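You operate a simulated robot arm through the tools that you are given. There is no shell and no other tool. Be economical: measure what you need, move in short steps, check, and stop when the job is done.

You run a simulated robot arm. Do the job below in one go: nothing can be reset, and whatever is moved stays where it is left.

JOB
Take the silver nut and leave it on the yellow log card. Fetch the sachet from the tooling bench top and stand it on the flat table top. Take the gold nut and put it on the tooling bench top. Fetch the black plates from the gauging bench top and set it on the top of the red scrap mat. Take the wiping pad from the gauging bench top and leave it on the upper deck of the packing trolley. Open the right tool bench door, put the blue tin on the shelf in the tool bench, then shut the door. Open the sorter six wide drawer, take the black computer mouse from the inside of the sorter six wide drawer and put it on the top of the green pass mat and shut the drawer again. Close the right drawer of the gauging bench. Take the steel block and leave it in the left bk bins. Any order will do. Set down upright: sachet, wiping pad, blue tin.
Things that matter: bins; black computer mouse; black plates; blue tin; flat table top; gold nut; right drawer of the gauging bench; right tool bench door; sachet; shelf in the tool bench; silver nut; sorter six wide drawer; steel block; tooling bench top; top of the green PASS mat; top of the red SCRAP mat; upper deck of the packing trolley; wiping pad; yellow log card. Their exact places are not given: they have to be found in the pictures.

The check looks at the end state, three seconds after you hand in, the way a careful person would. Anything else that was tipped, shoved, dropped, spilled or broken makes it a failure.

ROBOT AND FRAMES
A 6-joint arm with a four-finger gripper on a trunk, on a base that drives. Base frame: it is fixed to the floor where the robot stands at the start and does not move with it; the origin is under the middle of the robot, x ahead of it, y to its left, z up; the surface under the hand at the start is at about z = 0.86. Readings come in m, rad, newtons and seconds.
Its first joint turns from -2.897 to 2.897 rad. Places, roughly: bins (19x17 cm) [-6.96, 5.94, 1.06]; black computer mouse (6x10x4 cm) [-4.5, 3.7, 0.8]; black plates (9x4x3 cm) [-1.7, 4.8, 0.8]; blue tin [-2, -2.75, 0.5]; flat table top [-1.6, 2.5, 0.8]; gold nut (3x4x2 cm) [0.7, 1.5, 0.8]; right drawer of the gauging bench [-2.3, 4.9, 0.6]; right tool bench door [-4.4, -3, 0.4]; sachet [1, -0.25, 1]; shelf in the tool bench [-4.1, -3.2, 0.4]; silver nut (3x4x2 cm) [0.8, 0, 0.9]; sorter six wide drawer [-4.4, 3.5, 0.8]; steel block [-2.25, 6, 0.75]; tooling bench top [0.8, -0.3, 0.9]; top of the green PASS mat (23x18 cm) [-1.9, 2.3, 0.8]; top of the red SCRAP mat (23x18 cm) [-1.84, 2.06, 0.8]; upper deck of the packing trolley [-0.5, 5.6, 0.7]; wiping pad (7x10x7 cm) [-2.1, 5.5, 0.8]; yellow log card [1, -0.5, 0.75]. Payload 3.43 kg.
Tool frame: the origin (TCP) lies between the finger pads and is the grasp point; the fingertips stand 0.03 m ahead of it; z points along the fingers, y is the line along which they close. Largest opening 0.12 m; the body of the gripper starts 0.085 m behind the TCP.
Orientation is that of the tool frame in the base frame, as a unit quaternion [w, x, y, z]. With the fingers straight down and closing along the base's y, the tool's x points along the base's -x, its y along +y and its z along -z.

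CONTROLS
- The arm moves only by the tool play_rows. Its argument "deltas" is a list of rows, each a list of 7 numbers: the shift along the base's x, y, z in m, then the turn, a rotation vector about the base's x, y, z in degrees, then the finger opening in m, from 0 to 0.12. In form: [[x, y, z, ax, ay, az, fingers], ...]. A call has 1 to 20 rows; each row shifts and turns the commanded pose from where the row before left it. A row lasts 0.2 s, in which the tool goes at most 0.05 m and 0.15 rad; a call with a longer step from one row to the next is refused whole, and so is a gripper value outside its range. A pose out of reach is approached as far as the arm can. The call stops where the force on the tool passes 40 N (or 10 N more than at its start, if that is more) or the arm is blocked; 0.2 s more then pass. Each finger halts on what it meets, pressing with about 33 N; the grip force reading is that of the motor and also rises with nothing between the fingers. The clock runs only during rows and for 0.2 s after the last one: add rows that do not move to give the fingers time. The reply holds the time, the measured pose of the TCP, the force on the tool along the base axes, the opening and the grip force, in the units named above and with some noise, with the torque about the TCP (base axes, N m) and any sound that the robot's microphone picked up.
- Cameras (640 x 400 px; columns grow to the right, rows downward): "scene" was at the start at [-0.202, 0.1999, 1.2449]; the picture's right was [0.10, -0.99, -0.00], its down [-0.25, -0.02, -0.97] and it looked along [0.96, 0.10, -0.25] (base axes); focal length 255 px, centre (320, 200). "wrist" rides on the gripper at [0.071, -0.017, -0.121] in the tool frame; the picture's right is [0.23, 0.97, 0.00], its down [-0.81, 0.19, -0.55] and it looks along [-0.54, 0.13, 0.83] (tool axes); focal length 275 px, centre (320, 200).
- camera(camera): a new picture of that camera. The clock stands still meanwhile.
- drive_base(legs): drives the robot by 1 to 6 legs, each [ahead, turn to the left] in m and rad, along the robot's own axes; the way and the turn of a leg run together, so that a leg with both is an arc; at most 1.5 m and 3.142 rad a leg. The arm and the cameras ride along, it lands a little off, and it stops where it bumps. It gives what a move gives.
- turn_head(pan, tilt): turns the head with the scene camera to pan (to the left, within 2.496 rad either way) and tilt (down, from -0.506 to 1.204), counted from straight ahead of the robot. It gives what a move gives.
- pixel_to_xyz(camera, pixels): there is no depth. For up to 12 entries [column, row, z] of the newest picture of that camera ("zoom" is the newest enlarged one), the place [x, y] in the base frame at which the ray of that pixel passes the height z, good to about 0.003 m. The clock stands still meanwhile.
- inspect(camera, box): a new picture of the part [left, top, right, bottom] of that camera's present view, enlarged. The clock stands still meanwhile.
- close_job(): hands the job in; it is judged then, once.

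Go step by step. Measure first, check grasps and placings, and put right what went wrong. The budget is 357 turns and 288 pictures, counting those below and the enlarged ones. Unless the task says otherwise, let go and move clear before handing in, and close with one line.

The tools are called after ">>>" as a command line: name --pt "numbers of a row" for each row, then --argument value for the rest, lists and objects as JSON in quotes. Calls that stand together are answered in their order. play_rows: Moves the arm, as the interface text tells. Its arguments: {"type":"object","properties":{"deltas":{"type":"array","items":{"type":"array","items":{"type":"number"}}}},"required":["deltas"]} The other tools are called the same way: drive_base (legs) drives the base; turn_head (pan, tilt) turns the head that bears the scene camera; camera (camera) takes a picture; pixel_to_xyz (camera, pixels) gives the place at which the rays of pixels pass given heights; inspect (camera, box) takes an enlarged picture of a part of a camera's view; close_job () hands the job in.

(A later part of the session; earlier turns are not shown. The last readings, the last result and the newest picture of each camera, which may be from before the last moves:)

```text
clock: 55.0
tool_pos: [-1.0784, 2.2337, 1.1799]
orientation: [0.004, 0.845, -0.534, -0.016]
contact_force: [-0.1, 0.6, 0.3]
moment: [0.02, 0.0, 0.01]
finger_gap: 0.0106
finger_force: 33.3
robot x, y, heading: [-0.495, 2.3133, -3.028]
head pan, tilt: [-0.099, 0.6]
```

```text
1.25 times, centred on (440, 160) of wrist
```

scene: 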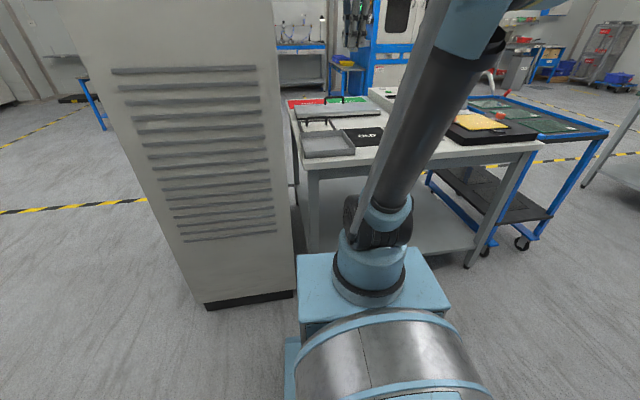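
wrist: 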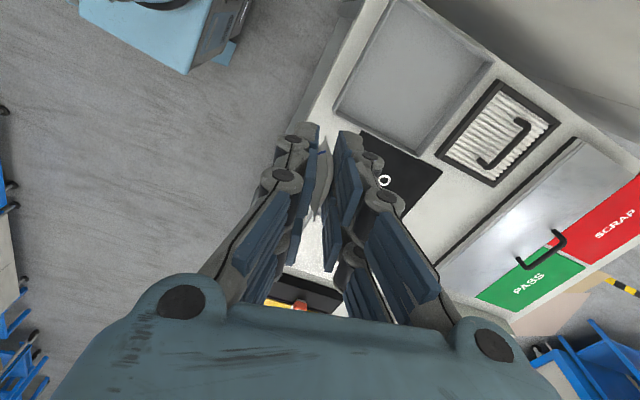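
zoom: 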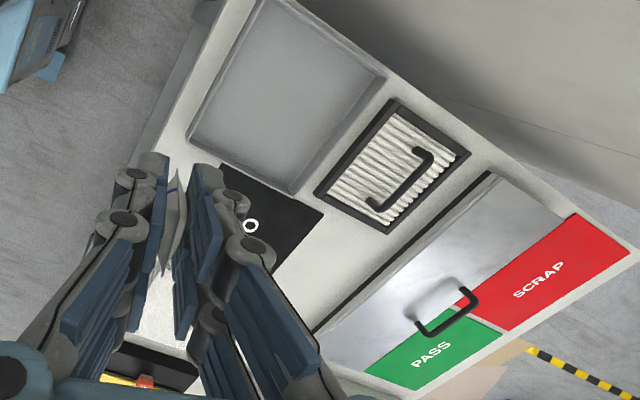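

There's a clear strip of bare table between the OLD mat and the steel plate near (-1.505, 2.30). It is in reach, so I move the arm there at height.

>>> play_rows --pt "-0.045 0.007 0 0 0 0 0" --pt "-0.045 0.007 0 0 0 0 0" --pt "-0.045 0.007 0 0 0 0 0" --pt "-0.045 0.007 0 0 0 0 0" --pt "-0.045 0.007 0 0 0 0 0" --pt "-0.045 0.007 0 0 0 0 0" --pt "-0.045 0.007 0 0 0 0 0" --pt "-0.045 0.007 0 0 0 0 0" --pt "-0.045 0.007 0 0 0 0 0" --pt "-0.022 0.003 -0.03 0 0 0 0" --pt "0 0 -0.04 0 0 0 0" --pt "0 0 -0.04 0 0 0 0" --pt "0 0 -0.04 0 0 0 0"

>>> camera --camera "wrist"

>>> camera --camera "scene"

```text
clock: 57.8
tool_pos: [-1.5039, 2.3, 1.032]
orientation: [0.004, 0.846, -0.534, -0.015]
contact_force: [0.6, 0.4, 0.1]
moment: [-0.02, 0.02, 0.02]
finger_gap: 0.0107
finger_force: 32.7
robot x, y, heading: [-0.4932, 2.3145, -3.024]
head pan, tilt: [-0.099, 0.6]
```

```text
250 pictures are left
```

wrist: 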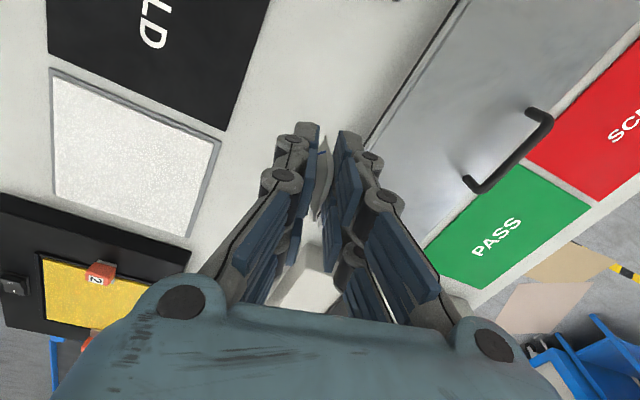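

```text
249 pictures are left
```

scene: 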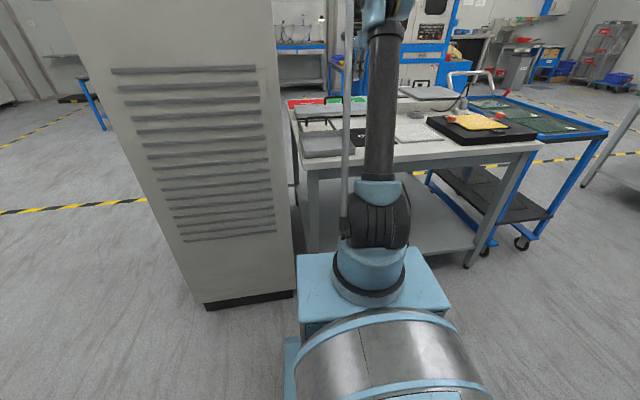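

I level the slight tilt and descend stepwise until contact.

>>> play_rows --pt "0 0 -0.03 -0.5 -1.7 0 0" --pt "0 0 -0.04 0 0 0 0" --pt "0 0 -0.04 0 0 0 0" --pt "0 0 0 0 0 0 0"

>>> camera --camera "wrist"

```text
clock: 58.8
tool_pos: [-1.5029, 2.2999, 0.9219]
orientation: [0.0, 0.845, -0.534, 0.001]
contact_force: [-0.1, 0.3, 0.6]
moment: [0.0, 0.0, -0.02]
finger_gap: 0.0107
finger_force: 33.0
robot x, y, heading: [-0.49, 2.3106, -3.03]
head pan, tilt: [-0.099, 0.6]
```

```text
248 pictures are left
```

wrist: 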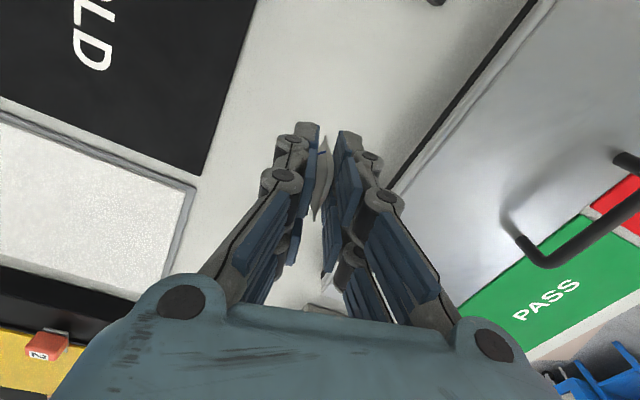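

>>> play_rows --pt "0 0 -0.03 0 0 0 0" --pt "0 0 -0.02 0 0 0 0" --pt "0 0 -0.01 0 0 0 0" --pt "0 0 -0.007 0 0 0 0" --pt "0 0 0 0 0 0 0"

>>> camera --camera "wrist"

```text
clock: 60.0
tool_pos: [-1.503, 2.3005, 0.8531]
orientation: [0.0, 0.845, -0.534, 0.002]
contact_force: [-0.7, -0.1, 0.2]
moment: [0.0, 0.01, 0.0]
finger_gap: 0.0107
finger_force: 33.4
robot x, y, heading: [-0.4916, 2.3122, -3.032]
head pan, tilt: [-0.099, 0.6]
```

```text
247 pictures are left
```

wrist: 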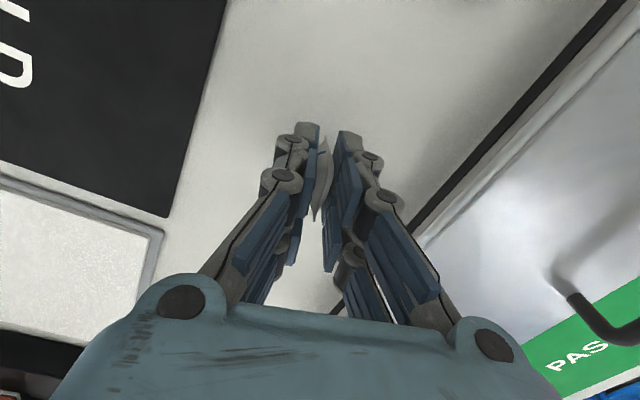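

>>> play_rows --pt "0 0 -0.004 0 0 0 0" --pt "0 0 0 0 0 0 0"

>>> play_rows --pt "0 0 -0.004 0 0 0 0" --pt "0 0 0 0 0 0 0"

```text
clock: 60.6
tool_pos: [-1.5031, 2.3009, 0.8486]
orientation: [-0.001, 0.845, -0.535, 0.0]
contact_force: [0.5, -0.8, -0.5]
moment: [-0.02, 0.01, -0.02]
finger_gap: 0.0107
finger_force: 32.7
robot x, y, heading: [-0.4914, 2.3146, -3.03]
head pan, tilt: [-0.099, 0.6]
```

```text
clock: 61.2
tool_pos: [-1.5041, 2.3014, 0.844]
orientation: [0.001, 0.845, -0.535, 0.0]
contact_force: [-0.6, 0.0, -0.2]
moment: [0.0, -0.02, 0.0]
finger_gap: 0.0108
finger_force: 32.8
robot x, y, heading: [-0.49, 2.311, -3.026]
head pan, tilt: [-0.099, 0.6]
```

>>> play_rows --pt "0 0 -0.003 0 0 0 0" --pt "0 0 0 0 0 0 0"

>>> play_rows --pt "0 0 -0.003 0 0 0 0" --pt "0 0 0 0 0 0 0"

```text
clock: 61.8
tool_pos: [-1.5033, 2.3006, 0.8411]
orientation: [-0.001, 0.846, -0.534, 0.001]
contact_force: [0.1, -0.2, 0.1]
moment: [0.0, -0.01, -0.01]
finger_gap: 0.0107
finger_force: 32.9
robot x, y, heading: [-0.4948, 2.311, -3.029]
head pan, tilt: [-0.099, 0.6]
```

```text
clock: 62.4
tool_pos: [-1.5038, 2.3012, 0.8387]
orientation: [0.0, 0.845, -0.534, 0.0]
contact_force: [-0.4, -0.3, 6.4]
moment: [0.07, 0.09, 0.03]
finger_gap: 0.0107
finger_force: 33.7
robot x, y, heading: [-0.4901, 2.3115, -3.03]
head pan, tilt: [-0.099, 0.6]
```

Contact at 0.839 puts the table near z 0.80. I release and look.

>>> play_rows --pt "0 0 0 0 0 0 0.02" --pt "0 0 0 0 0 0 0.03" --pt "0 0 0 0 0 0 0.05" --pt "0 0 0 0 0 0 0.05"

>>> camera --camera "wrist"

```text
clock: 63.4
tool_pos: [-1.5028, 2.3017, 0.8381]
orientation: [-0.001, 0.846, -0.534, 0.001]
contact_force: [0.7, -0.2, 0.3]
moment: [0.0, 0.03, 0.0]
finger_gap: 0.0498
finger_force: 0.1
robot x, y, heading: [-0.4881, 2.3142, -3.027]
head pan, tilt: [-0.099, 0.6]
```

```text
246 pictures are left
```

wrist: 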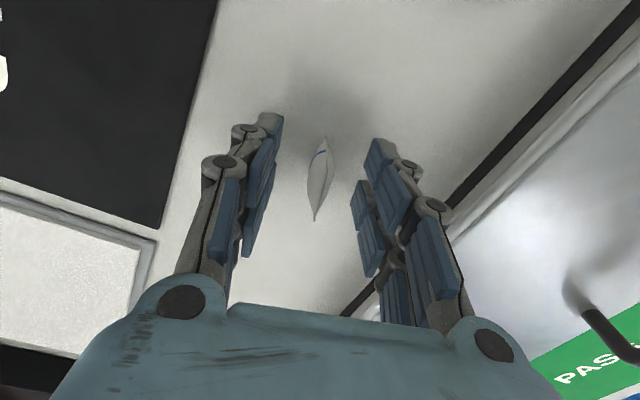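

It stands. I lift straight up and check.

>>> play_rows --pt "0 0 0.03 0 0 0 0.05" --pt "0 0 0.045 0 0 0 0.05" --pt "0 0 0.045 0 0 0 0.05" --pt "0 0 0.045 0 0 0 0.05" --pt "0 0 0.045 0 0 0 0.05" --pt "0 0 0.045 0 0 0 0.05" --pt "0.0 -0.04 0.02 0 0 0 0.05" --pt "0 -0.04 0.0 0 0 0 0.05" --pt "0 -0.04 0.0 0 0 0 0.05" --pt "0 0 0 0 0 0 0.05"

>>> camera --camera "wrist"

```text
clock: 65.6
tool_pos: [-1.5042, 2.18, 1.1154]
orientation: [-0.001, 0.845, -0.535, 0.001]
contact_force: [-0.2, -0.5, 0.1]
moment: [-0.01, -0.02, 0.04]
finger_gap: 0.0499
finger_force: 0.1
robot x, y, heading: [-0.496, 2.3093, -3.029]
head pan, tilt: [-0.099, 0.6]
```

```text
245 pictures are left
```

wrist: 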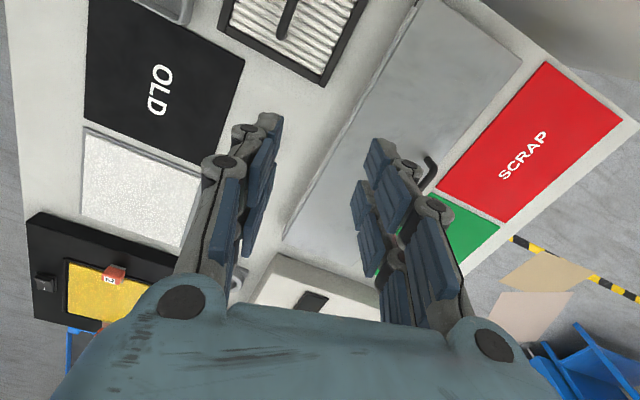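

>>> pixel_to_xyz --camera "wrist" --pixels '[[545, 63, 0.802], [622, 122, 0.802], [508, 222, 0.802], [437, 182, 0.802], [428, 195, 0.802], [499, 228, 0.802], [520, 60, 0.82], [390, 0, 0.82], [285, 235, 0.82], [455, 275, 0.802]]'

>>> camera --camera "scene"

>>> inspect --camera "scene" --box '[280, 60, 560, 220]'

```text
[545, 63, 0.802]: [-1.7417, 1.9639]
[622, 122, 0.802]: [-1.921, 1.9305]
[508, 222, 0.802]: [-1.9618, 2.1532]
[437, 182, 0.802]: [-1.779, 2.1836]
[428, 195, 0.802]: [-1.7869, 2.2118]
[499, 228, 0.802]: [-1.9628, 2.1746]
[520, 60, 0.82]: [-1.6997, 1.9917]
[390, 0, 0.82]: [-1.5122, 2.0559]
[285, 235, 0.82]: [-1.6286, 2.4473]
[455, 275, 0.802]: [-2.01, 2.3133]
```

```text
244 pictures are left
```

scene: 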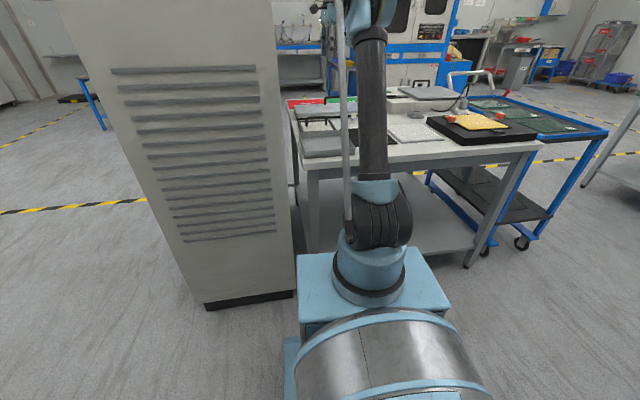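

```text
2.29 times, centred on (420, 140) of scene
```

zoom: 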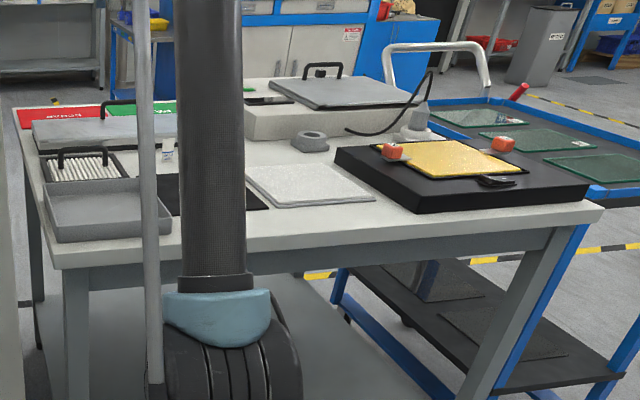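

The sachet stands at zoom (168,150). The red mat centre is (-1.85,2.06) and the green about (-1.90,2.30). I'll retract and look toward the gauging bench.

>>> play_rows --pt "0.04 0 0.02 0 0 0 0.05" --pt "0.045 0 0.02 0 0 0 0.05" --pt "0.045 0.01 0.01 0 0 0 0.05" --pt "0.045 0.01 0.01 0 0 0 0.05" --pt "0.045 0.01 0 0 0 0 0.05" --pt "0.045 0.01 0 0 0 0 0.05" --pt "0.045 0.01 0 0 0 0 0.05" --pt "0.045 0.01 0 0 0 0 0.05"

>>> turn_head --pan -0.9 --tilt 0.25

>>> camera --camera "scene"

>>> turn_head --pan -1.5 --tilt 0.25

>>> camera --camera "scene"

```text
clock: 67.4
tool_pos: [-1.148, 2.2401, 1.1724]
orientation: [-0.001, 0.845, -0.535, 0.0]
contact_force: [-0.7, 0.0, 0.5]
moment: [-0.02, -0.06, 0.0]
finger_gap: 0.0501
finger_force: 0.0
robot x, y, heading: [-0.4891, 2.3113, -3.026]
head pan, tilt: [-0.099, 0.6]
```

```text
clock: 68.5
tool_pos: [-1.1488, 2.2394, 1.1734]
orientation: [-0.001, 0.845, -0.534, 0.001]
contact_force: [0.8, 0.2, 0.4]
moment: [0.02, 0.01, -0.01]
finger_gap: 0.0498
finger_force: 0.2
robot x, y, heading: [-0.4898, 2.3137, -3.033]
head pan, tilt: [-0.901, 0.25]
```

```text
242 pictures are left
```

scene: 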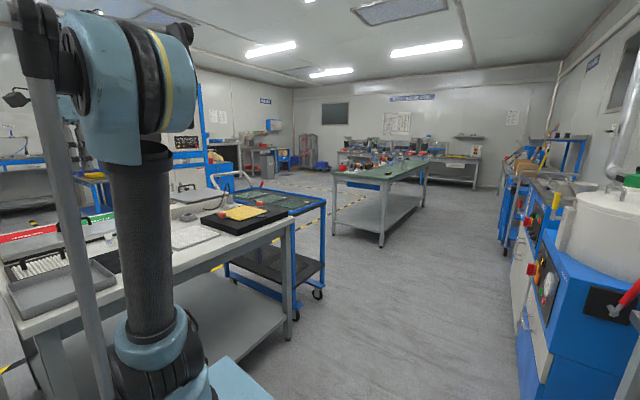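

```text
clock: 69.5
tool_pos: [-1.1481, 2.2391, 1.173]
orientation: [-0.001, 0.845, -0.535, 0.0]
contact_force: [0.0, -0.2, 0.3]
moment: [0.0, 0.0, 0.0]
finger_gap: 0.05
finger_force: 0.1
robot x, y, heading: [-0.4929, 2.3099, -3.029]
head pan, tilt: [-1.499, 0.25]
```

```text
241 pictures are left
```

scene: 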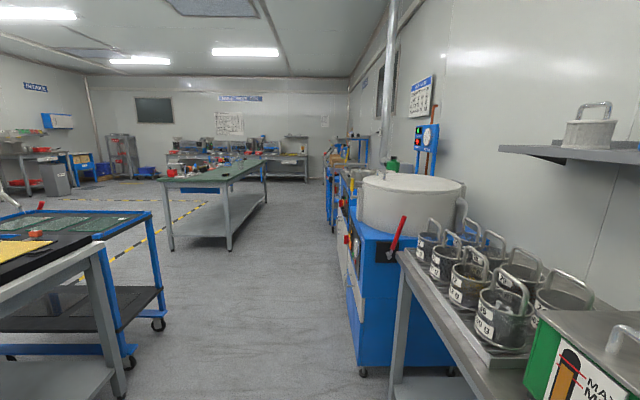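

>>> pixel_to_xyz --camera "scene" --pixels '[[171, 250, 0.0], [229, 250, 0.0], [160, 180, 0.8], [223, 184, 0.8], [266, 158, 0.8], [266, 202, 0.0], [128, 370, 0.0], [158, 328, 0.0], [365, 375, 0.0], [343, 250, 0.0], [327, 225, 0.0]]'

>>> inspect --camera "scene" --box '[140, 120, 340, 260]'

```text
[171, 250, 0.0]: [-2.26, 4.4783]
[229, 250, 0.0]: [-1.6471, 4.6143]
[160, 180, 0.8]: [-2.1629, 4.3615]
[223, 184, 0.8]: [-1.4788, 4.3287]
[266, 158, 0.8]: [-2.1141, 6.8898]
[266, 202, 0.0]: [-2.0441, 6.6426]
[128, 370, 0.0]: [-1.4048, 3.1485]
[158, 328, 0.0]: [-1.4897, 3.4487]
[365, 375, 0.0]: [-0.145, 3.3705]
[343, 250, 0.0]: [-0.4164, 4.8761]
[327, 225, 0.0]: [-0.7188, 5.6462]
```

```text
2.86 times, centred on (240, 190) of scene
```

zoom: 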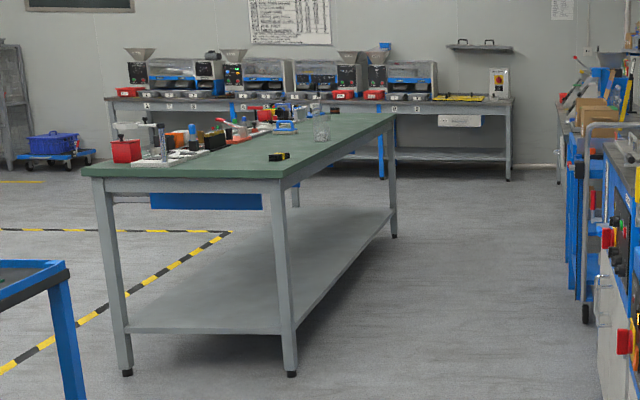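

The gauging bench runs from about y 4.4 to 6.9 with its aisle edge at x≈-1.5 to -2.1. I'll drive up the aisle beside it.

>>> drive_base --legs '[[0, -1.497], [1.3, 0], [1.15, 0]]'

>>> turn_head --pan 0.8 --tilt 0.45

>>> camera --camera "scene"

>>> turn_head --pan -0.5 --tilt 0.45

>>> camera --camera "scene"

```text
clock: 85.9
tool_pos: [-1.0699, 5.3813, 1.173]
orientation: [0.0, -0.259, 0.966, 0.0]
contact_force: [-0.6, 0.1, -0.7]
moment: [0.01, -0.01, -0.03]
finger_gap: 0.0501
finger_force: 0.0
robot x, y, heading: [-0.945, 4.7343, 1.764]
head pan, tilt: [-1.499, 0.25]
```

```text
clock: 88.1
tool_pos: [-1.0683, 5.3675, 1.1794]
orientation: [0.0, -0.258, 0.966, 0.005]
contact_force: [-0.9, -0.1, 0.6]
moment: [0.0, -0.01, 0.02]
finger_gap: 0.0502
finger_force: 0.1
robot x, y, heading: [-0.945, 4.7326, 1.765]
head pan, tilt: [0.799, 0.45]
```

```text
239 pictures are left
```

scene: 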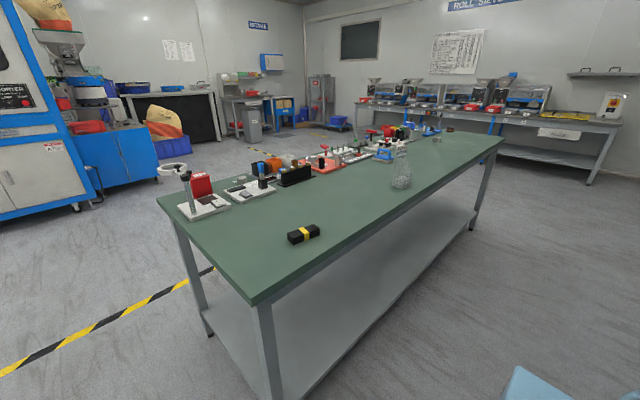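

```text
clock: 89.5
tool_pos: [-1.0684, 5.3675, 1.1814]
orientation: [0.001, -0.259, 0.966, 0.006]
contact_force: [-0.4, -0.1, -0.6]
moment: [-0.03, -0.02, -0.03]
finger_gap: 0.0498
finger_force: 0.1
robot x, y, heading: [-0.9472, 4.7372, 1.763]
head pan, tilt: [-0.499, 0.45]
```

```text
238 pictures are left
```

scene: 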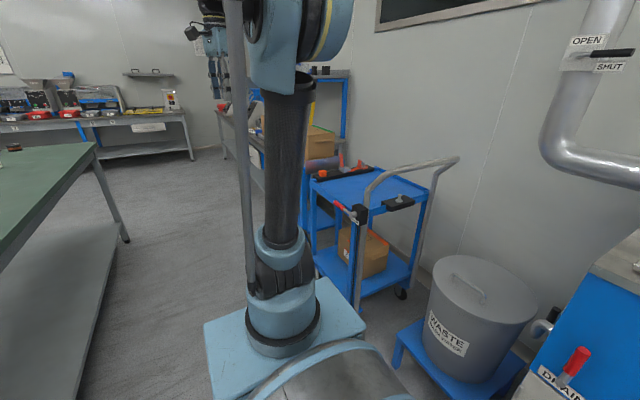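

The black plates are the black bundle with a yellow band at (303,233). I turn to face the bench and measure.

>>> drive_base --legs '[[0, 1.5]]'

>>> turn_head --pan -0.3 --tilt 0.5

>>> camera --camera "scene"

>>> camera --camera "wrist"

```text
clock: 94.1
tool_pos: [-1.5877, 4.6494, 1.1798]
orientation: [0.003, 0.851, -0.525, -0.004]
contact_force: [0.0, 0.8, 0.5]
moment: [-0.01, -0.02, -0.02]
finger_gap: 0.0502
finger_force: 0.1
robot x, y, heading: [-0.9519, 4.7464, -3.005]
head pan, tilt: [-0.499, 0.45]
```

```text
clock: 94.8
tool_pos: [-1.5727, 4.6512, 1.1882]
orientation: [0.008, 0.851, -0.526, -0.009]
contact_force: [0.1, 0.4, 0.3]
moment: [0.01, -0.02, -0.01]
finger_gap: 0.05
finger_force: 0.2
robot x, y, heading: [-0.9492, 4.7478, -3.006]
head pan, tilt: [-0.3, 0.499]
```

```text
237 pictures are left
```

scene: 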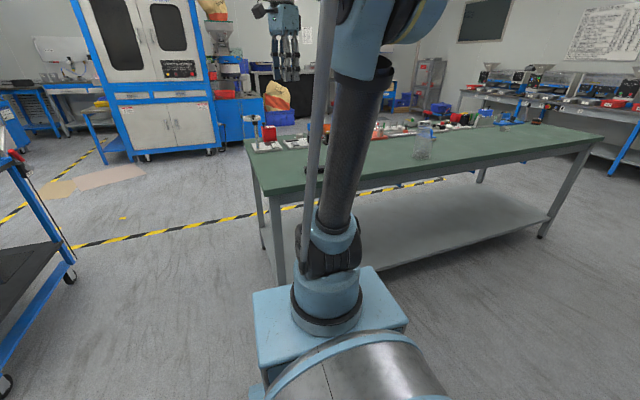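

```text
236 pictures are left
```

wrist: 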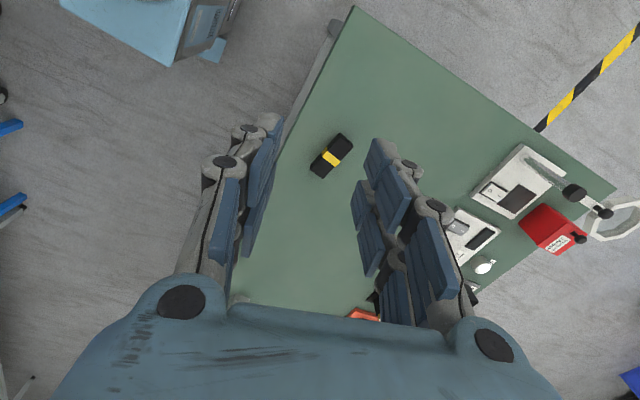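

>>> inspect --camera "wrist" --box '[290, 120, 370, 190]'

>>> pixel_to_xyz --camera "wrist" --pixels '[[332, 155, 0.8], [332, 155, 0.83], [310, 170, 0.83], [341, 133, 0.83], [353, 145, 0.83], [322, 178, 0.83], [352, 6, 0.8], [285, 150, 0.8]]'

```text
5.71 times, centred on (330, 155) of wrist
```

zoom: 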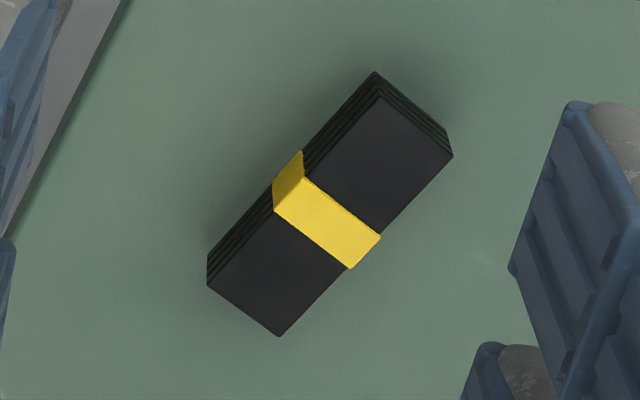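

```text
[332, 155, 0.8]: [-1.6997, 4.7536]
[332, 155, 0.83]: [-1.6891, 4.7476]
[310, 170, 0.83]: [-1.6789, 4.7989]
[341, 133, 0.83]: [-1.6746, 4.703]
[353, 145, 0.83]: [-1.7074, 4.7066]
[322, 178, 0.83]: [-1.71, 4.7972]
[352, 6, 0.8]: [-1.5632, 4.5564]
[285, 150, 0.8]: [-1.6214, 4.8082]
```

The plates lie along y at (-1.693, 4.75), about 4 cm wide and 3 cm high. I turn -26.7° to close across them and come down partway.

>>> play_rows --pt "-0.03 0.025 0 0 0 -7 0.08" --pt "-0.03 0.025 0 0 0 -7 0.08" --pt "-0.03 0.025 0 0 0 -7 0.08" --pt "-0.029 0.024 0 0 0 -5.7 0.08" --pt "0 0 -0.04 0.2 -1.3 0 0.08" --pt "0 0 -0.04 0 0 0 0.08" --pt "0 0 -0.04 0 0 0 0.08" --pt "0 0 -0.04 0 0 0 0.08" --pt "0 0 -0.04 0 0 0 0.08" --pt "0 0 0 0 0 0 0.08"

>>> camera --camera "wrist"

```text
clock: 97.0
tool_pos: [-1.6914, 4.751, 0.9858]
orientation: [-0.005, 0.707, -0.707, -0.003]
contact_force: [0.0, 0.3, 1.0]
moment: [0.04, -0.02, -0.01]
finger_gap: 0.0802
finger_force: 0.1
robot x, y, heading: [-0.9509, 4.7476, -3.003]
head pan, tilt: [-0.3, 0.499]
```

```text
234 pictures are left
```

wrist: 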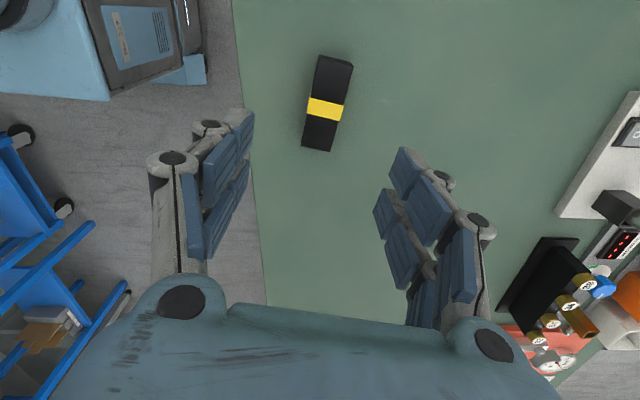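

>>> pixel_to_xyz --camera "wrist" --pixels '[[327, 103, 0.82], [319, 55, 0.83], [353, 65, 0.83], [331, 152, 0.83], [302, 147, 0.83]]'

```text
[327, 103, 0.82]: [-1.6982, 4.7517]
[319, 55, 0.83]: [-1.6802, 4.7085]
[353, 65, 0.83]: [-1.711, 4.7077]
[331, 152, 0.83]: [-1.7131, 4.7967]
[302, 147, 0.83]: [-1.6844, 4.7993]
```

>>> play_rows --pt "-0.005 0.002 -0.045 0 0 0 0.08" --pt "0 0 -0.045 0 0 0 0.08" --pt "0 0 -0.035 0 0 0 0.08" --pt "0 0 -0.015 0 0 0 0.08" --pt "0 0 -0.006 0 0 0 0.08" --pt "0 0 0 0 0 0 0.08"

>>> camera --camera "wrist"

```text
clock: 98.5
tool_pos: [-1.6978, 4.753, 0.8422]
orientation: [-0.005, 0.707, -0.707, -0.004]
contact_force: [0.4, 0.0, 0.1]
moment: [-0.01, 0.01, -0.01]
finger_gap: 0.0802
finger_force: 0.0
robot x, y, heading: [-0.9529, 4.7461, -3.006]
head pan, tilt: [-0.3, 0.499]
```

```text
233 pictures are left
```

wrist: 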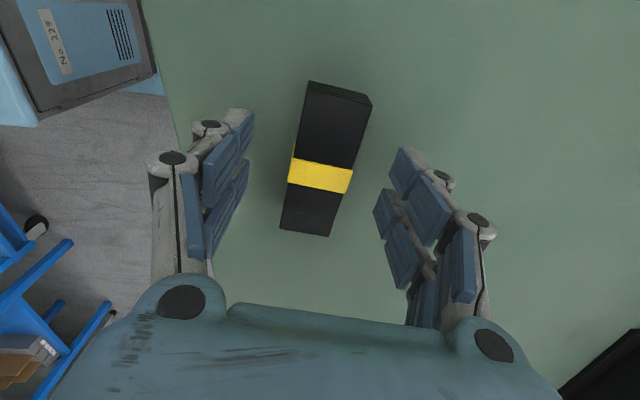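

>>> play_rows --pt "0 0 -0.005 0 0 0 0.06" --pt "0 0 0 0 0 0 0.04" --pt "0 0 0 0 0 0 0.02" --pt "0 0 0 0 0 0 0.02" --pt "0 0 0 0 0 0 0.02"

>>> play_rows --pt "0 0 0.03 0 0 0 0.02" --pt "0 0 0.045 0 0 0 0.02" --pt "0 0 0.045 0 0 0 0.02" --pt "0 0 0.045 0 0 0 0.02"

>>> camera --camera "wrist"

```text
clock: 99.7
tool_pos: [-1.6977, 4.7531, 0.8363]
orientation: [0.004, -0.707, 0.707, 0.004]
contact_force: [-1.2, -0.6, 2.0]
moment: [-0.01, 0.04, -0.01]
finger_gap: 0.0337
finger_force: 33.1
robot x, y, heading: [-0.9503, 4.7468, -3.002]
head pan, tilt: [-0.3, 0.499]
```

```text
clock: 100.7
tool_pos: [-1.6996, 4.7516, 1.0021]
orientation: [-0.005, 0.707, -0.707, -0.004]
contact_force: [-0.2, -0.2, -3.2]
moment: [0.02, 0.01, -0.02]
finger_gap: 0.0335
finger_force: 32.6
robot x, y, heading: [-0.9462, 4.7461, -3.002]
head pan, tilt: [-0.3, 0.499]
```

```text
232 pictures are left
```

wrist: 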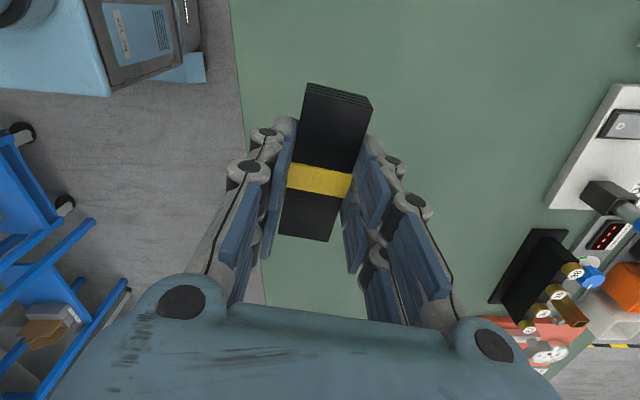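

The plates are held. I raise and retract, face up the aisle and reverse to the table, so the arm doesn't sweep over the tall machine.

>>> play_rows --pt "0.02 0 0.045 0 0 0 0.02" --pt "0.02 0 0.045 0 0 0 0.02" --pt "0.03 0 0.04 0 0 0 0.02" --pt "0.04 -0.02 0.03 0 0 0 0.02" --pt "0.04 -0.02 0.0 0 0 0 0.02"

>>> drive_base --legs '[[0, -1.56], [-1.3, 0], [-1.18, 0]]'

```text
refused: row 4 steps farther than a row can; nothing moved
```

```text
clock: 117.3
tool_pos: [-0.6109, 3.0381, 1.0006]
orientation: [0.006, -0.002, 1.0, -0.001]
contact_force: [-0.2, -0.6, -3.3]
moment: [-0.02, -0.03, 0.02]
finger_gap: 0.0336
finger_force: 32.9
robot x, y, heading: [-0.6168, 2.2893, 1.709]
head pan, tilt: [-0.3, 0.499]
```

One row was too long, so the arm stayed at z 1.0 during the drive; no contact was reported, and I'll check the bench later. I raise and retract now before turning.

>>> play_rows --pt "0 -0.02 0.045 0 0 0 0.02" --pt "0 -0.02 0.045 0 0 0 0.02" --pt "0 -0.02 0.045 0 0 0 0.02" --pt "0 -0.02 0.04 0 0 0 0.02" --pt "0 -0.03 0.0 0 0 0 0.02"

>>> turn_head --pan 1.2 --tilt 0.45

>>> camera --camera "scene"

```text
clock: 118.5
tool_pos: [-0.6096, 2.9162, 1.1859]
orientation: [0.005, -0.002, 1.0, 0.005]
contact_force: [-0.4, 0.8, -3.3]
moment: [-0.06, 0.01, -0.01]
finger_gap: 0.0333
finger_force: 33.0
robot x, y, heading: [-0.6117, 2.2844, 1.712]
head pan, tilt: [-0.3, 0.499]
```

```text
clock: 120.1
tool_pos: [-0.6097, 2.9173, 1.1859]
orientation: [0.005, -0.003, 1.0, 0.006]
contact_force: [0.0, 0.8, -2.7]
moment: [-0.04, 0.0, 0.01]
finger_gap: 0.0338
finger_force: 32.8
robot x, y, heading: [-0.6152, 2.2898, 1.712]
head pan, tilt: [1.201, 0.45]
```

```text
231 pictures are left
```

scene: 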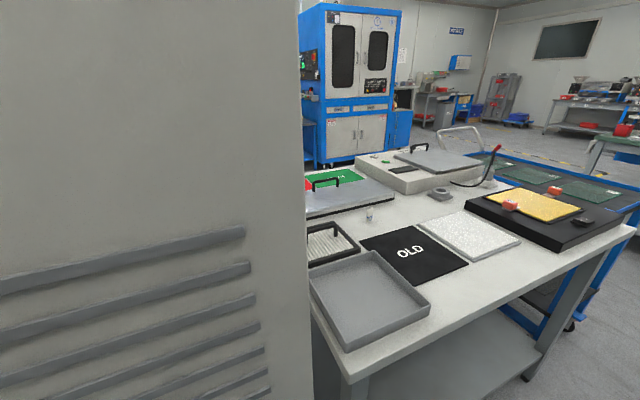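

>>> drive_base --legs '[[0, 1.6]]'

>>> turn_head --pan 0.0 --tilt 0.9

>>> camera --camera "scene"

```text
clock: 124.9
tool_pos: [-1.2432, 2.2675, 1.1867]
orientation: [0.0, 0.722, -0.692, -0.008]
contact_force: [-0.4, -0.2, -2.5]
moment: [0.01, 0.03, -0.02]
finger_gap: 0.0339
finger_force: 33.5
robot x, y, heading: [-0.6171, 2.2964, -2.964]
head pan, tilt: [1.201, 0.45]
```

```text
clock: 126.3
tool_pos: [-1.2299, 2.27, 1.1928]
orientation: [0.005, 0.721, -0.692, -0.011]
contact_force: [-0.4, -0.1, -1.8]
moment: [0.01, -0.01, 0.0]
finger_gap: 0.0337
finger_force: 32.7
robot x, y, heading: [-0.6156, 2.2964, -2.963]
head pan, tilt: [0.0, 0.901]
```

```text
230 pictures are left
```

scene: 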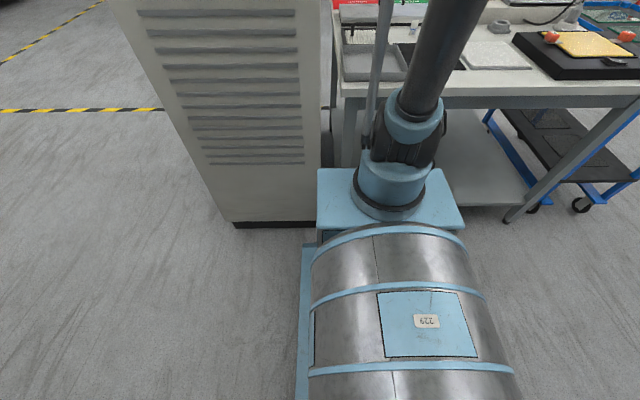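

>>> pixel_to_xyz --camera "scene" --pixels '[[345, 95, 0.8], [640, 93, 0.8], [318, 168, 0.61], [440, 168, 0.61], [318, 232, 0.61], [465, 229, 0.61], [318, 222, 0.0], [320, 135, 0.61], [345, 155, 0.0]]'

```text
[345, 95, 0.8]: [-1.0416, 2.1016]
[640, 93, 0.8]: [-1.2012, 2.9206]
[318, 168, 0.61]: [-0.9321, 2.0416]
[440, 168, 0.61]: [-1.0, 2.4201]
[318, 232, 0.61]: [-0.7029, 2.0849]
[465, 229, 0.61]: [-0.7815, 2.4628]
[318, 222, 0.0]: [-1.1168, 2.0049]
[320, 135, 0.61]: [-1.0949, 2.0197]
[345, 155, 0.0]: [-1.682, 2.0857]
```

The platform corner has about 0.15 m to the machine, so I creep 0.06 m forward and move over the red mat.

>>> drive_base --legs '[[0.06, 0]]'

>>> play_rows --pt "-0.045 -0.014 0 0 0 0 0.02" --pt "-0.045 -0.014 0 0 0 0 0.02" --pt "-0.045 -0.014 0 0 0 0 0.02" --pt "-0.045 -0.014 0 0 0 0 0.02" --pt "-0.045 -0.014 0 0 0 0 0.02" --pt "-0.045 -0.014 0 0 0 0 0.02" --pt "-0.045 -0.014 0 0 0 0 0.02" --pt "-0.045 -0.014 0 0 0 0 0.02" --pt "-0.045 -0.014 -0.01 0 0 0 0.02" --pt "-0.045 -0.014 -0.01 0 0 0 0.02" --pt "-0.045 -0.02 -0.01 0 0 0 0.02"

>>> camera --camera "wrist"

```text
clock: 127.3
tool_pos: [-1.2887, 2.2596, 1.1929]
orientation: [0.005, 0.722, -0.692, -0.011]
contact_force: [0.0, -0.2, -2.7]
moment: [0.0, 0.0, -0.03]
finger_gap: 0.0334
finger_force: 33.2
robot x, y, heading: [-0.6775, 2.2891, -2.964]
head pan, tilt: [0.0, 0.901]
```

```text
refused: row 11 steps farther than a row can; nothing moved
```

```text
229 pictures are left
```

wrist: 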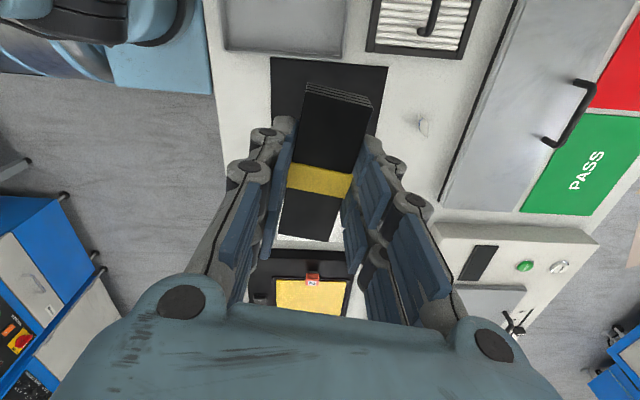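

>>> play_rows --pt "-0.041 -0.015 0 -0.4 -1.3 0 0.02" --pt "-0.041 -0.015 0 0 0 0 0.02" --pt "-0.041 -0.015 0 0 0 0 0.02" --pt "-0.041 -0.015 0 0 0 0 0.02" --pt "-0.041 -0.015 0 0 0 0 0.02" --pt "-0.041 -0.015 0 0 0 0 0.02" --pt "-0.041 -0.015 0 0 0 0 0.02" --pt "-0.041 -0.015 0 0 0 0 0.02" --pt "-0.041 -0.015 0 0 0 0 0.02" --pt "-0.041 -0.015 0 0 0 0 0.02" --pt "-0.041 -0.015 0 0 0 0 0.02" --pt "-0.041 -0.015 0 0 0 0 0.02" --pt "-0.041 -0.015 0 0 0 0 0.02" --pt "0 0 -0.045 0 0 0 0.02" --pt "0 0 -0.045 0 0 0 0.02" --pt "0 0 -0.045 0 0 0 0.02" --pt "0 0 0 0 0 0 0.02"

>>> camera --camera "wrist"

```text
clock: 131.1
tool_pos: [-1.754, 2.0828, 1.0358]
orientation: [0.002, 0.722, -0.692, 0.0]
contact_force: [-0.2, 0.0, -2.6]
moment: [-0.01, -0.01, 0.02]
finger_gap: 0.0335
finger_force: 33.0
out of reach, approached as far as the arm can: row 11, 12, 13
robot x, y, heading: [-0.6821, 2.2907, -2.964]
head pan, tilt: [0.0, 0.901]
stopped in row 17: the arm was blocked; the commanded pose is now the measured one
```

```text
228 pictures are left
```

wrist: 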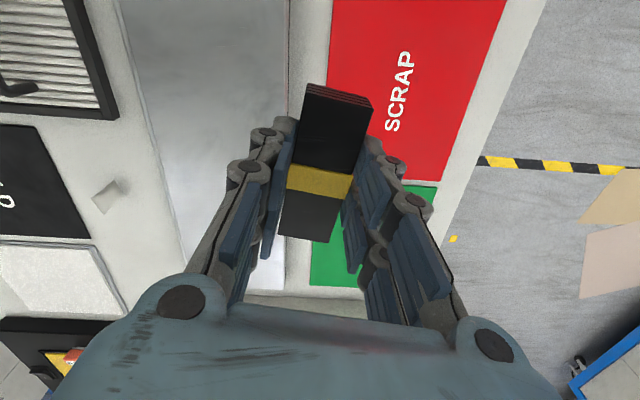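

>>> play_rows --pt "-0.01 -0.003 -0.04 0 0 0 0.02" --pt "-0.02 -0.005 -0.04 0 0 0 0.02" --pt "-0.02 -0.005 0 0 0 0 0.02" --pt "-0.02 -0.005 0 0 0 0 0.02" --pt "0 0 0 0 0 0 0.02"

>>> camera --camera "wrist"

```text
clock: 131.8
tool_pos: [-1.8459, 2.0643, 0.9195]
orientation: [-0.018, 0.721, -0.692, 0.013]
contact_force: [0.1, 0.6, -2.3]
moment: [-0.01, 0.01, 0.0]
finger_gap: 0.0337
finger_force: 33.0
out of reach, approached as far as the arm can: row 2
robot x, y, heading: [-0.6954, 2.2853, -2.965]
head pan, tilt: [0.0, 0.901]
stopped in row 3: the arm was blocked; the commanded pose is now the measured one
```

```text
227 pictures are left
```

wrist: 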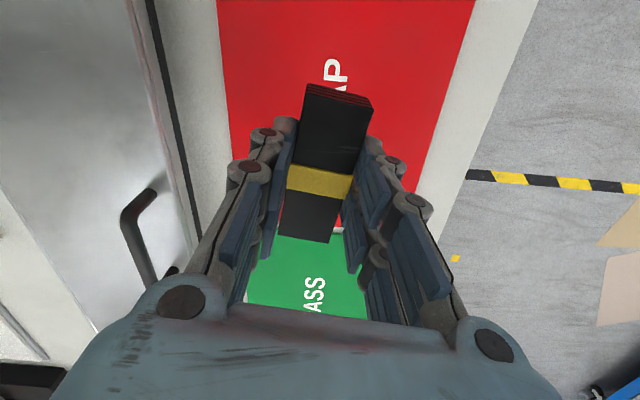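

>>> turn_head --pan 0.0 --tilt 0.5

>>> camera --camera "scene"

```text
clock: 132.7
tool_pos: [-1.8418, 2.0646, 0.9254]
orientation: [-0.015, 0.721, -0.693, 0.011]
contact_force: [-1.0, -0.9, -3.4]
moment: [-0.04, 0.01, -0.04]
finger_gap: 0.0335
finger_force: 32.5
robot x, y, heading: [-0.6922, 2.2882, -2.959]
head pan, tilt: [0.0, 0.499]
```

```text
226 pictures are left
```

scene: 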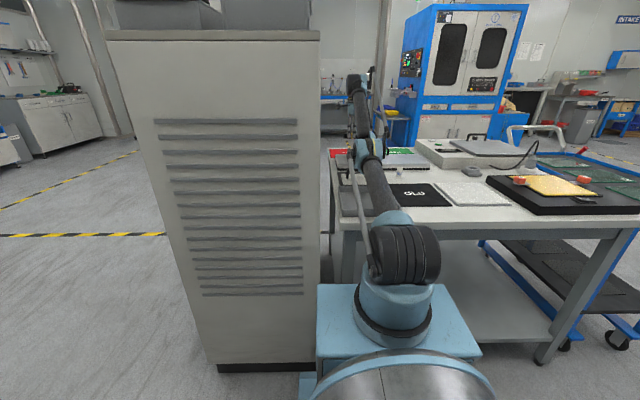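

>>> inspect --camera "scene" --box '[300, 60, 500, 300]'

```text
1.67 times, centred on (400, 180) of scene
```

zoom: 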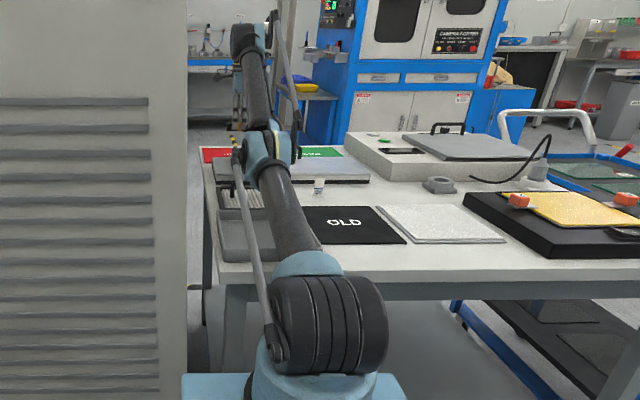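

The upper arm lies very low over the tray at this stretch, so I won't place from here. I raise and retract, then will approach the mats from the far side of the table.

>>> play_rows --pt "0.01 0.0 0.045 0 0 0 0.02" --pt "0.015 0.005 0.045 0 0 0 0.02" --pt "0.03 0.01 0.035 0 0 0 0.02" --pt "0.04 0.01 0.02 0 0 0 0.02" --pt "0.04 0.015 0.02 0 0 0 0.02" --pt "0.04 0.015 0.02 0 0 0 0.02" --pt "0.045 0.015 0 0 0 0 0.02" --pt "0.045 0.015 0 0 0 0 0.02" --pt "0.045 0.015 0 0 0 0 0.02" --pt "0.045 0.015 0 0 0 0 0.02" --pt "0.045 0.015 0 0 0 0 0.02" --pt "0.045 0.015 0 0 0 0 0.02" --pt "0.045 0.015 0 0 0 0 0.02"

>>> camera --camera "scene"

>>> camera --camera "wrist"

```text
clock: 135.5
tool_pos: [-1.6695, 2.1787, 1.2011]
orientation: [-0.021, 0.721, -0.692, 0.015]
contact_force: [0.0, 0.1, -2.5]
moment: [0.03, -0.03, 0.03]
finger_gap: 0.0336
finger_force: 33.8
out of reach, approached as far as the arm can: row 6, 7, 8, 9, 10, 11, 12, 13
robot x, y, heading: [-0.6942, 2.2867, -2.967]
head pan, tilt: [0.0, 0.499]
```

```text
224 pictures are left
```

scene: 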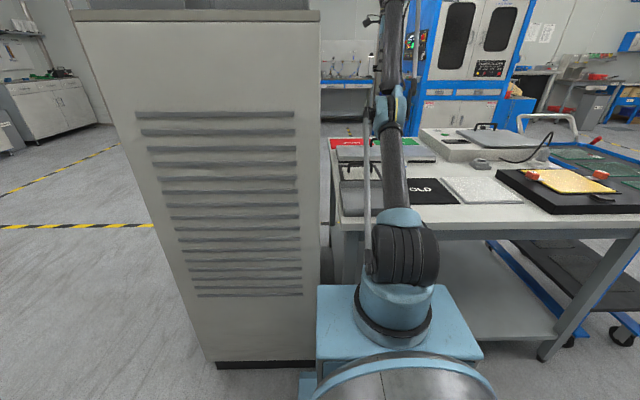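

```text
223 pictures are left
```

wrist: 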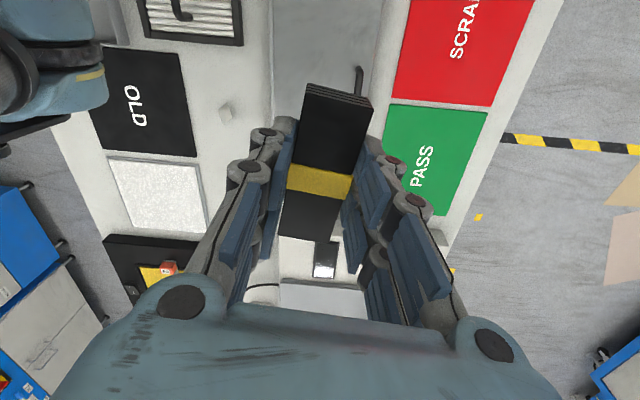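

>>> play_rows --pt "0 0 0 0 0 0 0.02" --pt "0 0 0 0 0 0 0.02" --pt "0 0 0 0 0 0 0.02"

```text
clock: 136.3
tool_pos: [-1.6677, 2.1793, 1.2011]
orientation: [-0.021, 0.721, -0.693, 0.017]
contact_force: [0.3, 0.7, -2.8]
moment: [-0.04, -0.01, 0.02]
finger_gap: 0.0338
finger_force: 33.2
robot x, y, heading: [-0.6939, 2.2857, -2.966]
head pan, tilt: [0.0, 0.499]
```

>>> play_rows --pt "0.04 0.005 0 0 0 0 0.02" --pt "0.04 0.005 0 0 0 0 0.02"

>>> camera --camera "scene"

```text
clock: 136.9
tool_pos: [-1.6479, 2.1846, 1.2384]
orientation: [-0.021, 0.721, -0.693, 0.015]
contact_force: [-0.9, 0.0, -2.6]
moment: [-0.03, -0.09, 0.01]
finger_gap: 0.0336
finger_force: 33.0
out of reach, approached as far as the arm can: row 1, 2
robot x, y, heading: [-0.6941, 2.2868, -2.967]
head pan, tilt: [0.0, 0.499]
```

```text
222 pictures are left
```

scene: 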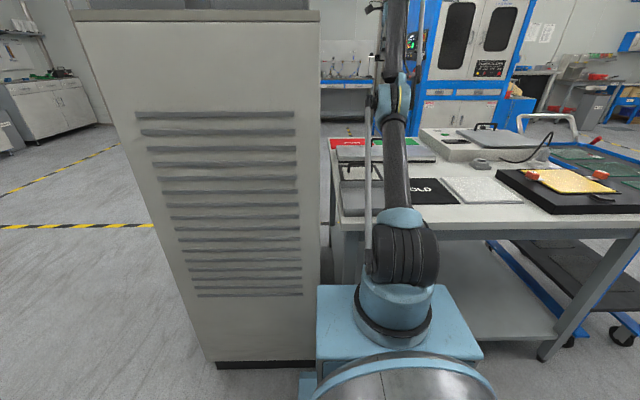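

The arm seems stuck at full stretch on the wrong elbow branch. I try a long inward command in one call to see if it recovers; space above the table is clear at this height.

>>> play_rows --pt "-0.03 0.0 0.03 0 0 0 0.02" --pt "-0.03 0.0 0.03 0 0 0 0.02" --pt "-0.03 0.0 0.03 0 0 0 0.02" --pt "0 0 0 0 0 0 0.02" --pt "0 0 0 0 0 0 0.02"

>>> play_rows --pt "0.03 0.0 -0.03 0 0 0 0.02" --pt "0.03 0.0 -0.03 0 0 0 0.02" --pt "0 0 0 0 0 0 0.02"

```text
clock: 138.1
tool_pos: [-1.671, 2.1859, 1.2617]
orientation: [-0.021, 0.72, -0.693, 0.015]
contact_force: [0.1, -0.1, -3.2]
moment: [0.01, 0.02, -0.02]
finger_gap: 0.0341
finger_force: 33.0
out of reach, approached as far as the arm can: row 1, 2, 3
robot x, y, heading: [-0.6914, 2.2869, -2.959]
head pan, tilt: [0.0, 0.499]
```

```text
clock: 138.9
tool_pos: [-1.6525, 2.182, 1.2318]
orientation: [-0.021, 0.721, -0.692, 0.015]
contact_force: [0.5, 0.0, -3.0]
moment: [0.03, 0.02, 0.01]
finger_gap: 0.034
finger_force: 32.9
out of reach, approached as far as the arm can: row 1, 2
robot x, y, heading: [-0.6983, 2.2849, -2.968]
head pan, tilt: [0.0, 0.499]
```

Moving outward reaches full straightness; moving down from there should bend the elbow the right way. I try out, down, then in.

>>> play_rows --pt "-0.03 0.0 0.03 0 0 0 0.02" --pt "-0.02 0.0 0.02 0 0 0 0.02" --pt "-0.01 0.0 -0.045 0 0 0 0.02" --pt "-0.01 0 -0.045 0 0 0 0.02" --pt "-0.01 0 -0.045 0 0 0 0.02" --pt "-0.01 0 -0.045 0 0 0 0.02" --pt "0.04 0 -0.02 0 0 0 0.02" --pt "0.045 0 0 0 0 0 0.02" --pt "0.045 0 0 0 0 0 0.02"

>>> camera --camera "scene"

```text
clock: 140.9
tool_pos: [-1.7035, 2.1844, 1.0967]
orientation: [-0.017, 0.721, -0.693, 0.013]
contact_force: [-0.2, -0.7, -3.4]
moment: [-0.01, 0.03, -0.02]
finger_gap: 0.0338
finger_force: 33.1
out of reach, approached as far as the arm can: row 1, 2, 7, 8, 9
robot x, y, heading: [-0.6901, 2.2862, -2.963]
head pan, tilt: [0.0, 0.499]
```

```text
221 pictures are left
```

scene: 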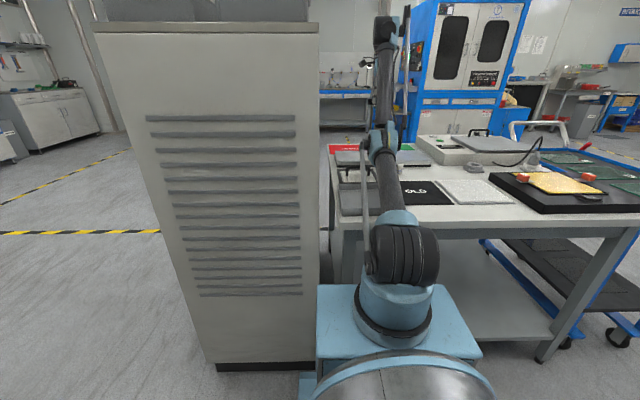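

I'll stretch out while pitching the tool back toward the robot, which should bend the elbow upward, and then pull in.

>>> play_rows --pt "-0.03 0.0 0.02 0 0 0 0.02" --pt "-0.02 0.0 0.01 0 -8 0 0.02" --pt "-0.01 0.0 0.0 0 -8 0 0.02" --pt "0 0 0 0 -8 0 0.02" --pt "0.03 0 0 0 -4 0 0.02" --pt "0.04 0 0 0 0 0 0.02" --pt "0.045 0 0 0 0 0 0.02" --pt "0.045 0 0 0 0 0 0.02"

>>> camera --camera "scene"

```text
clock: 142.9
tool_pos: [-1.6417, 2.1768, 1.0934]
orientation: [-0.149, 0.706, -0.675, 0.153]
contact_force: [-0.6, 1.5, -3.0]
moment: [0.0, 0.0, -0.02]
finger_gap: 0.0336
finger_force: 33.5
out of reach, approached as far as the arm can: row 3, 4, 5, 7, 8
robot x, y, heading: [-0.6986, 2.2871, -2.977]
head pan, tilt: [0.0, 0.499]
stopped in row 8: the arm was blocked; the commanded pose is now the measured one
```

```text
220 pictures are left
```

scene: 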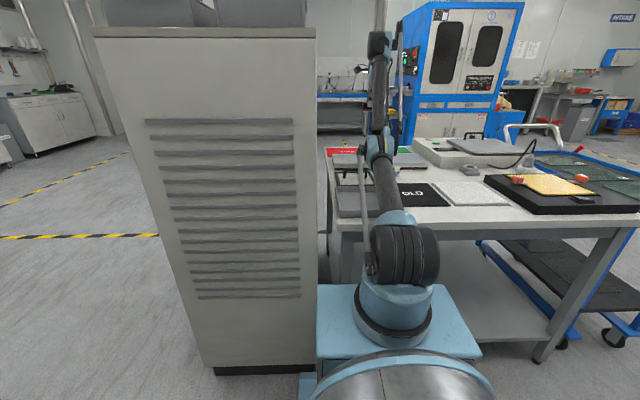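

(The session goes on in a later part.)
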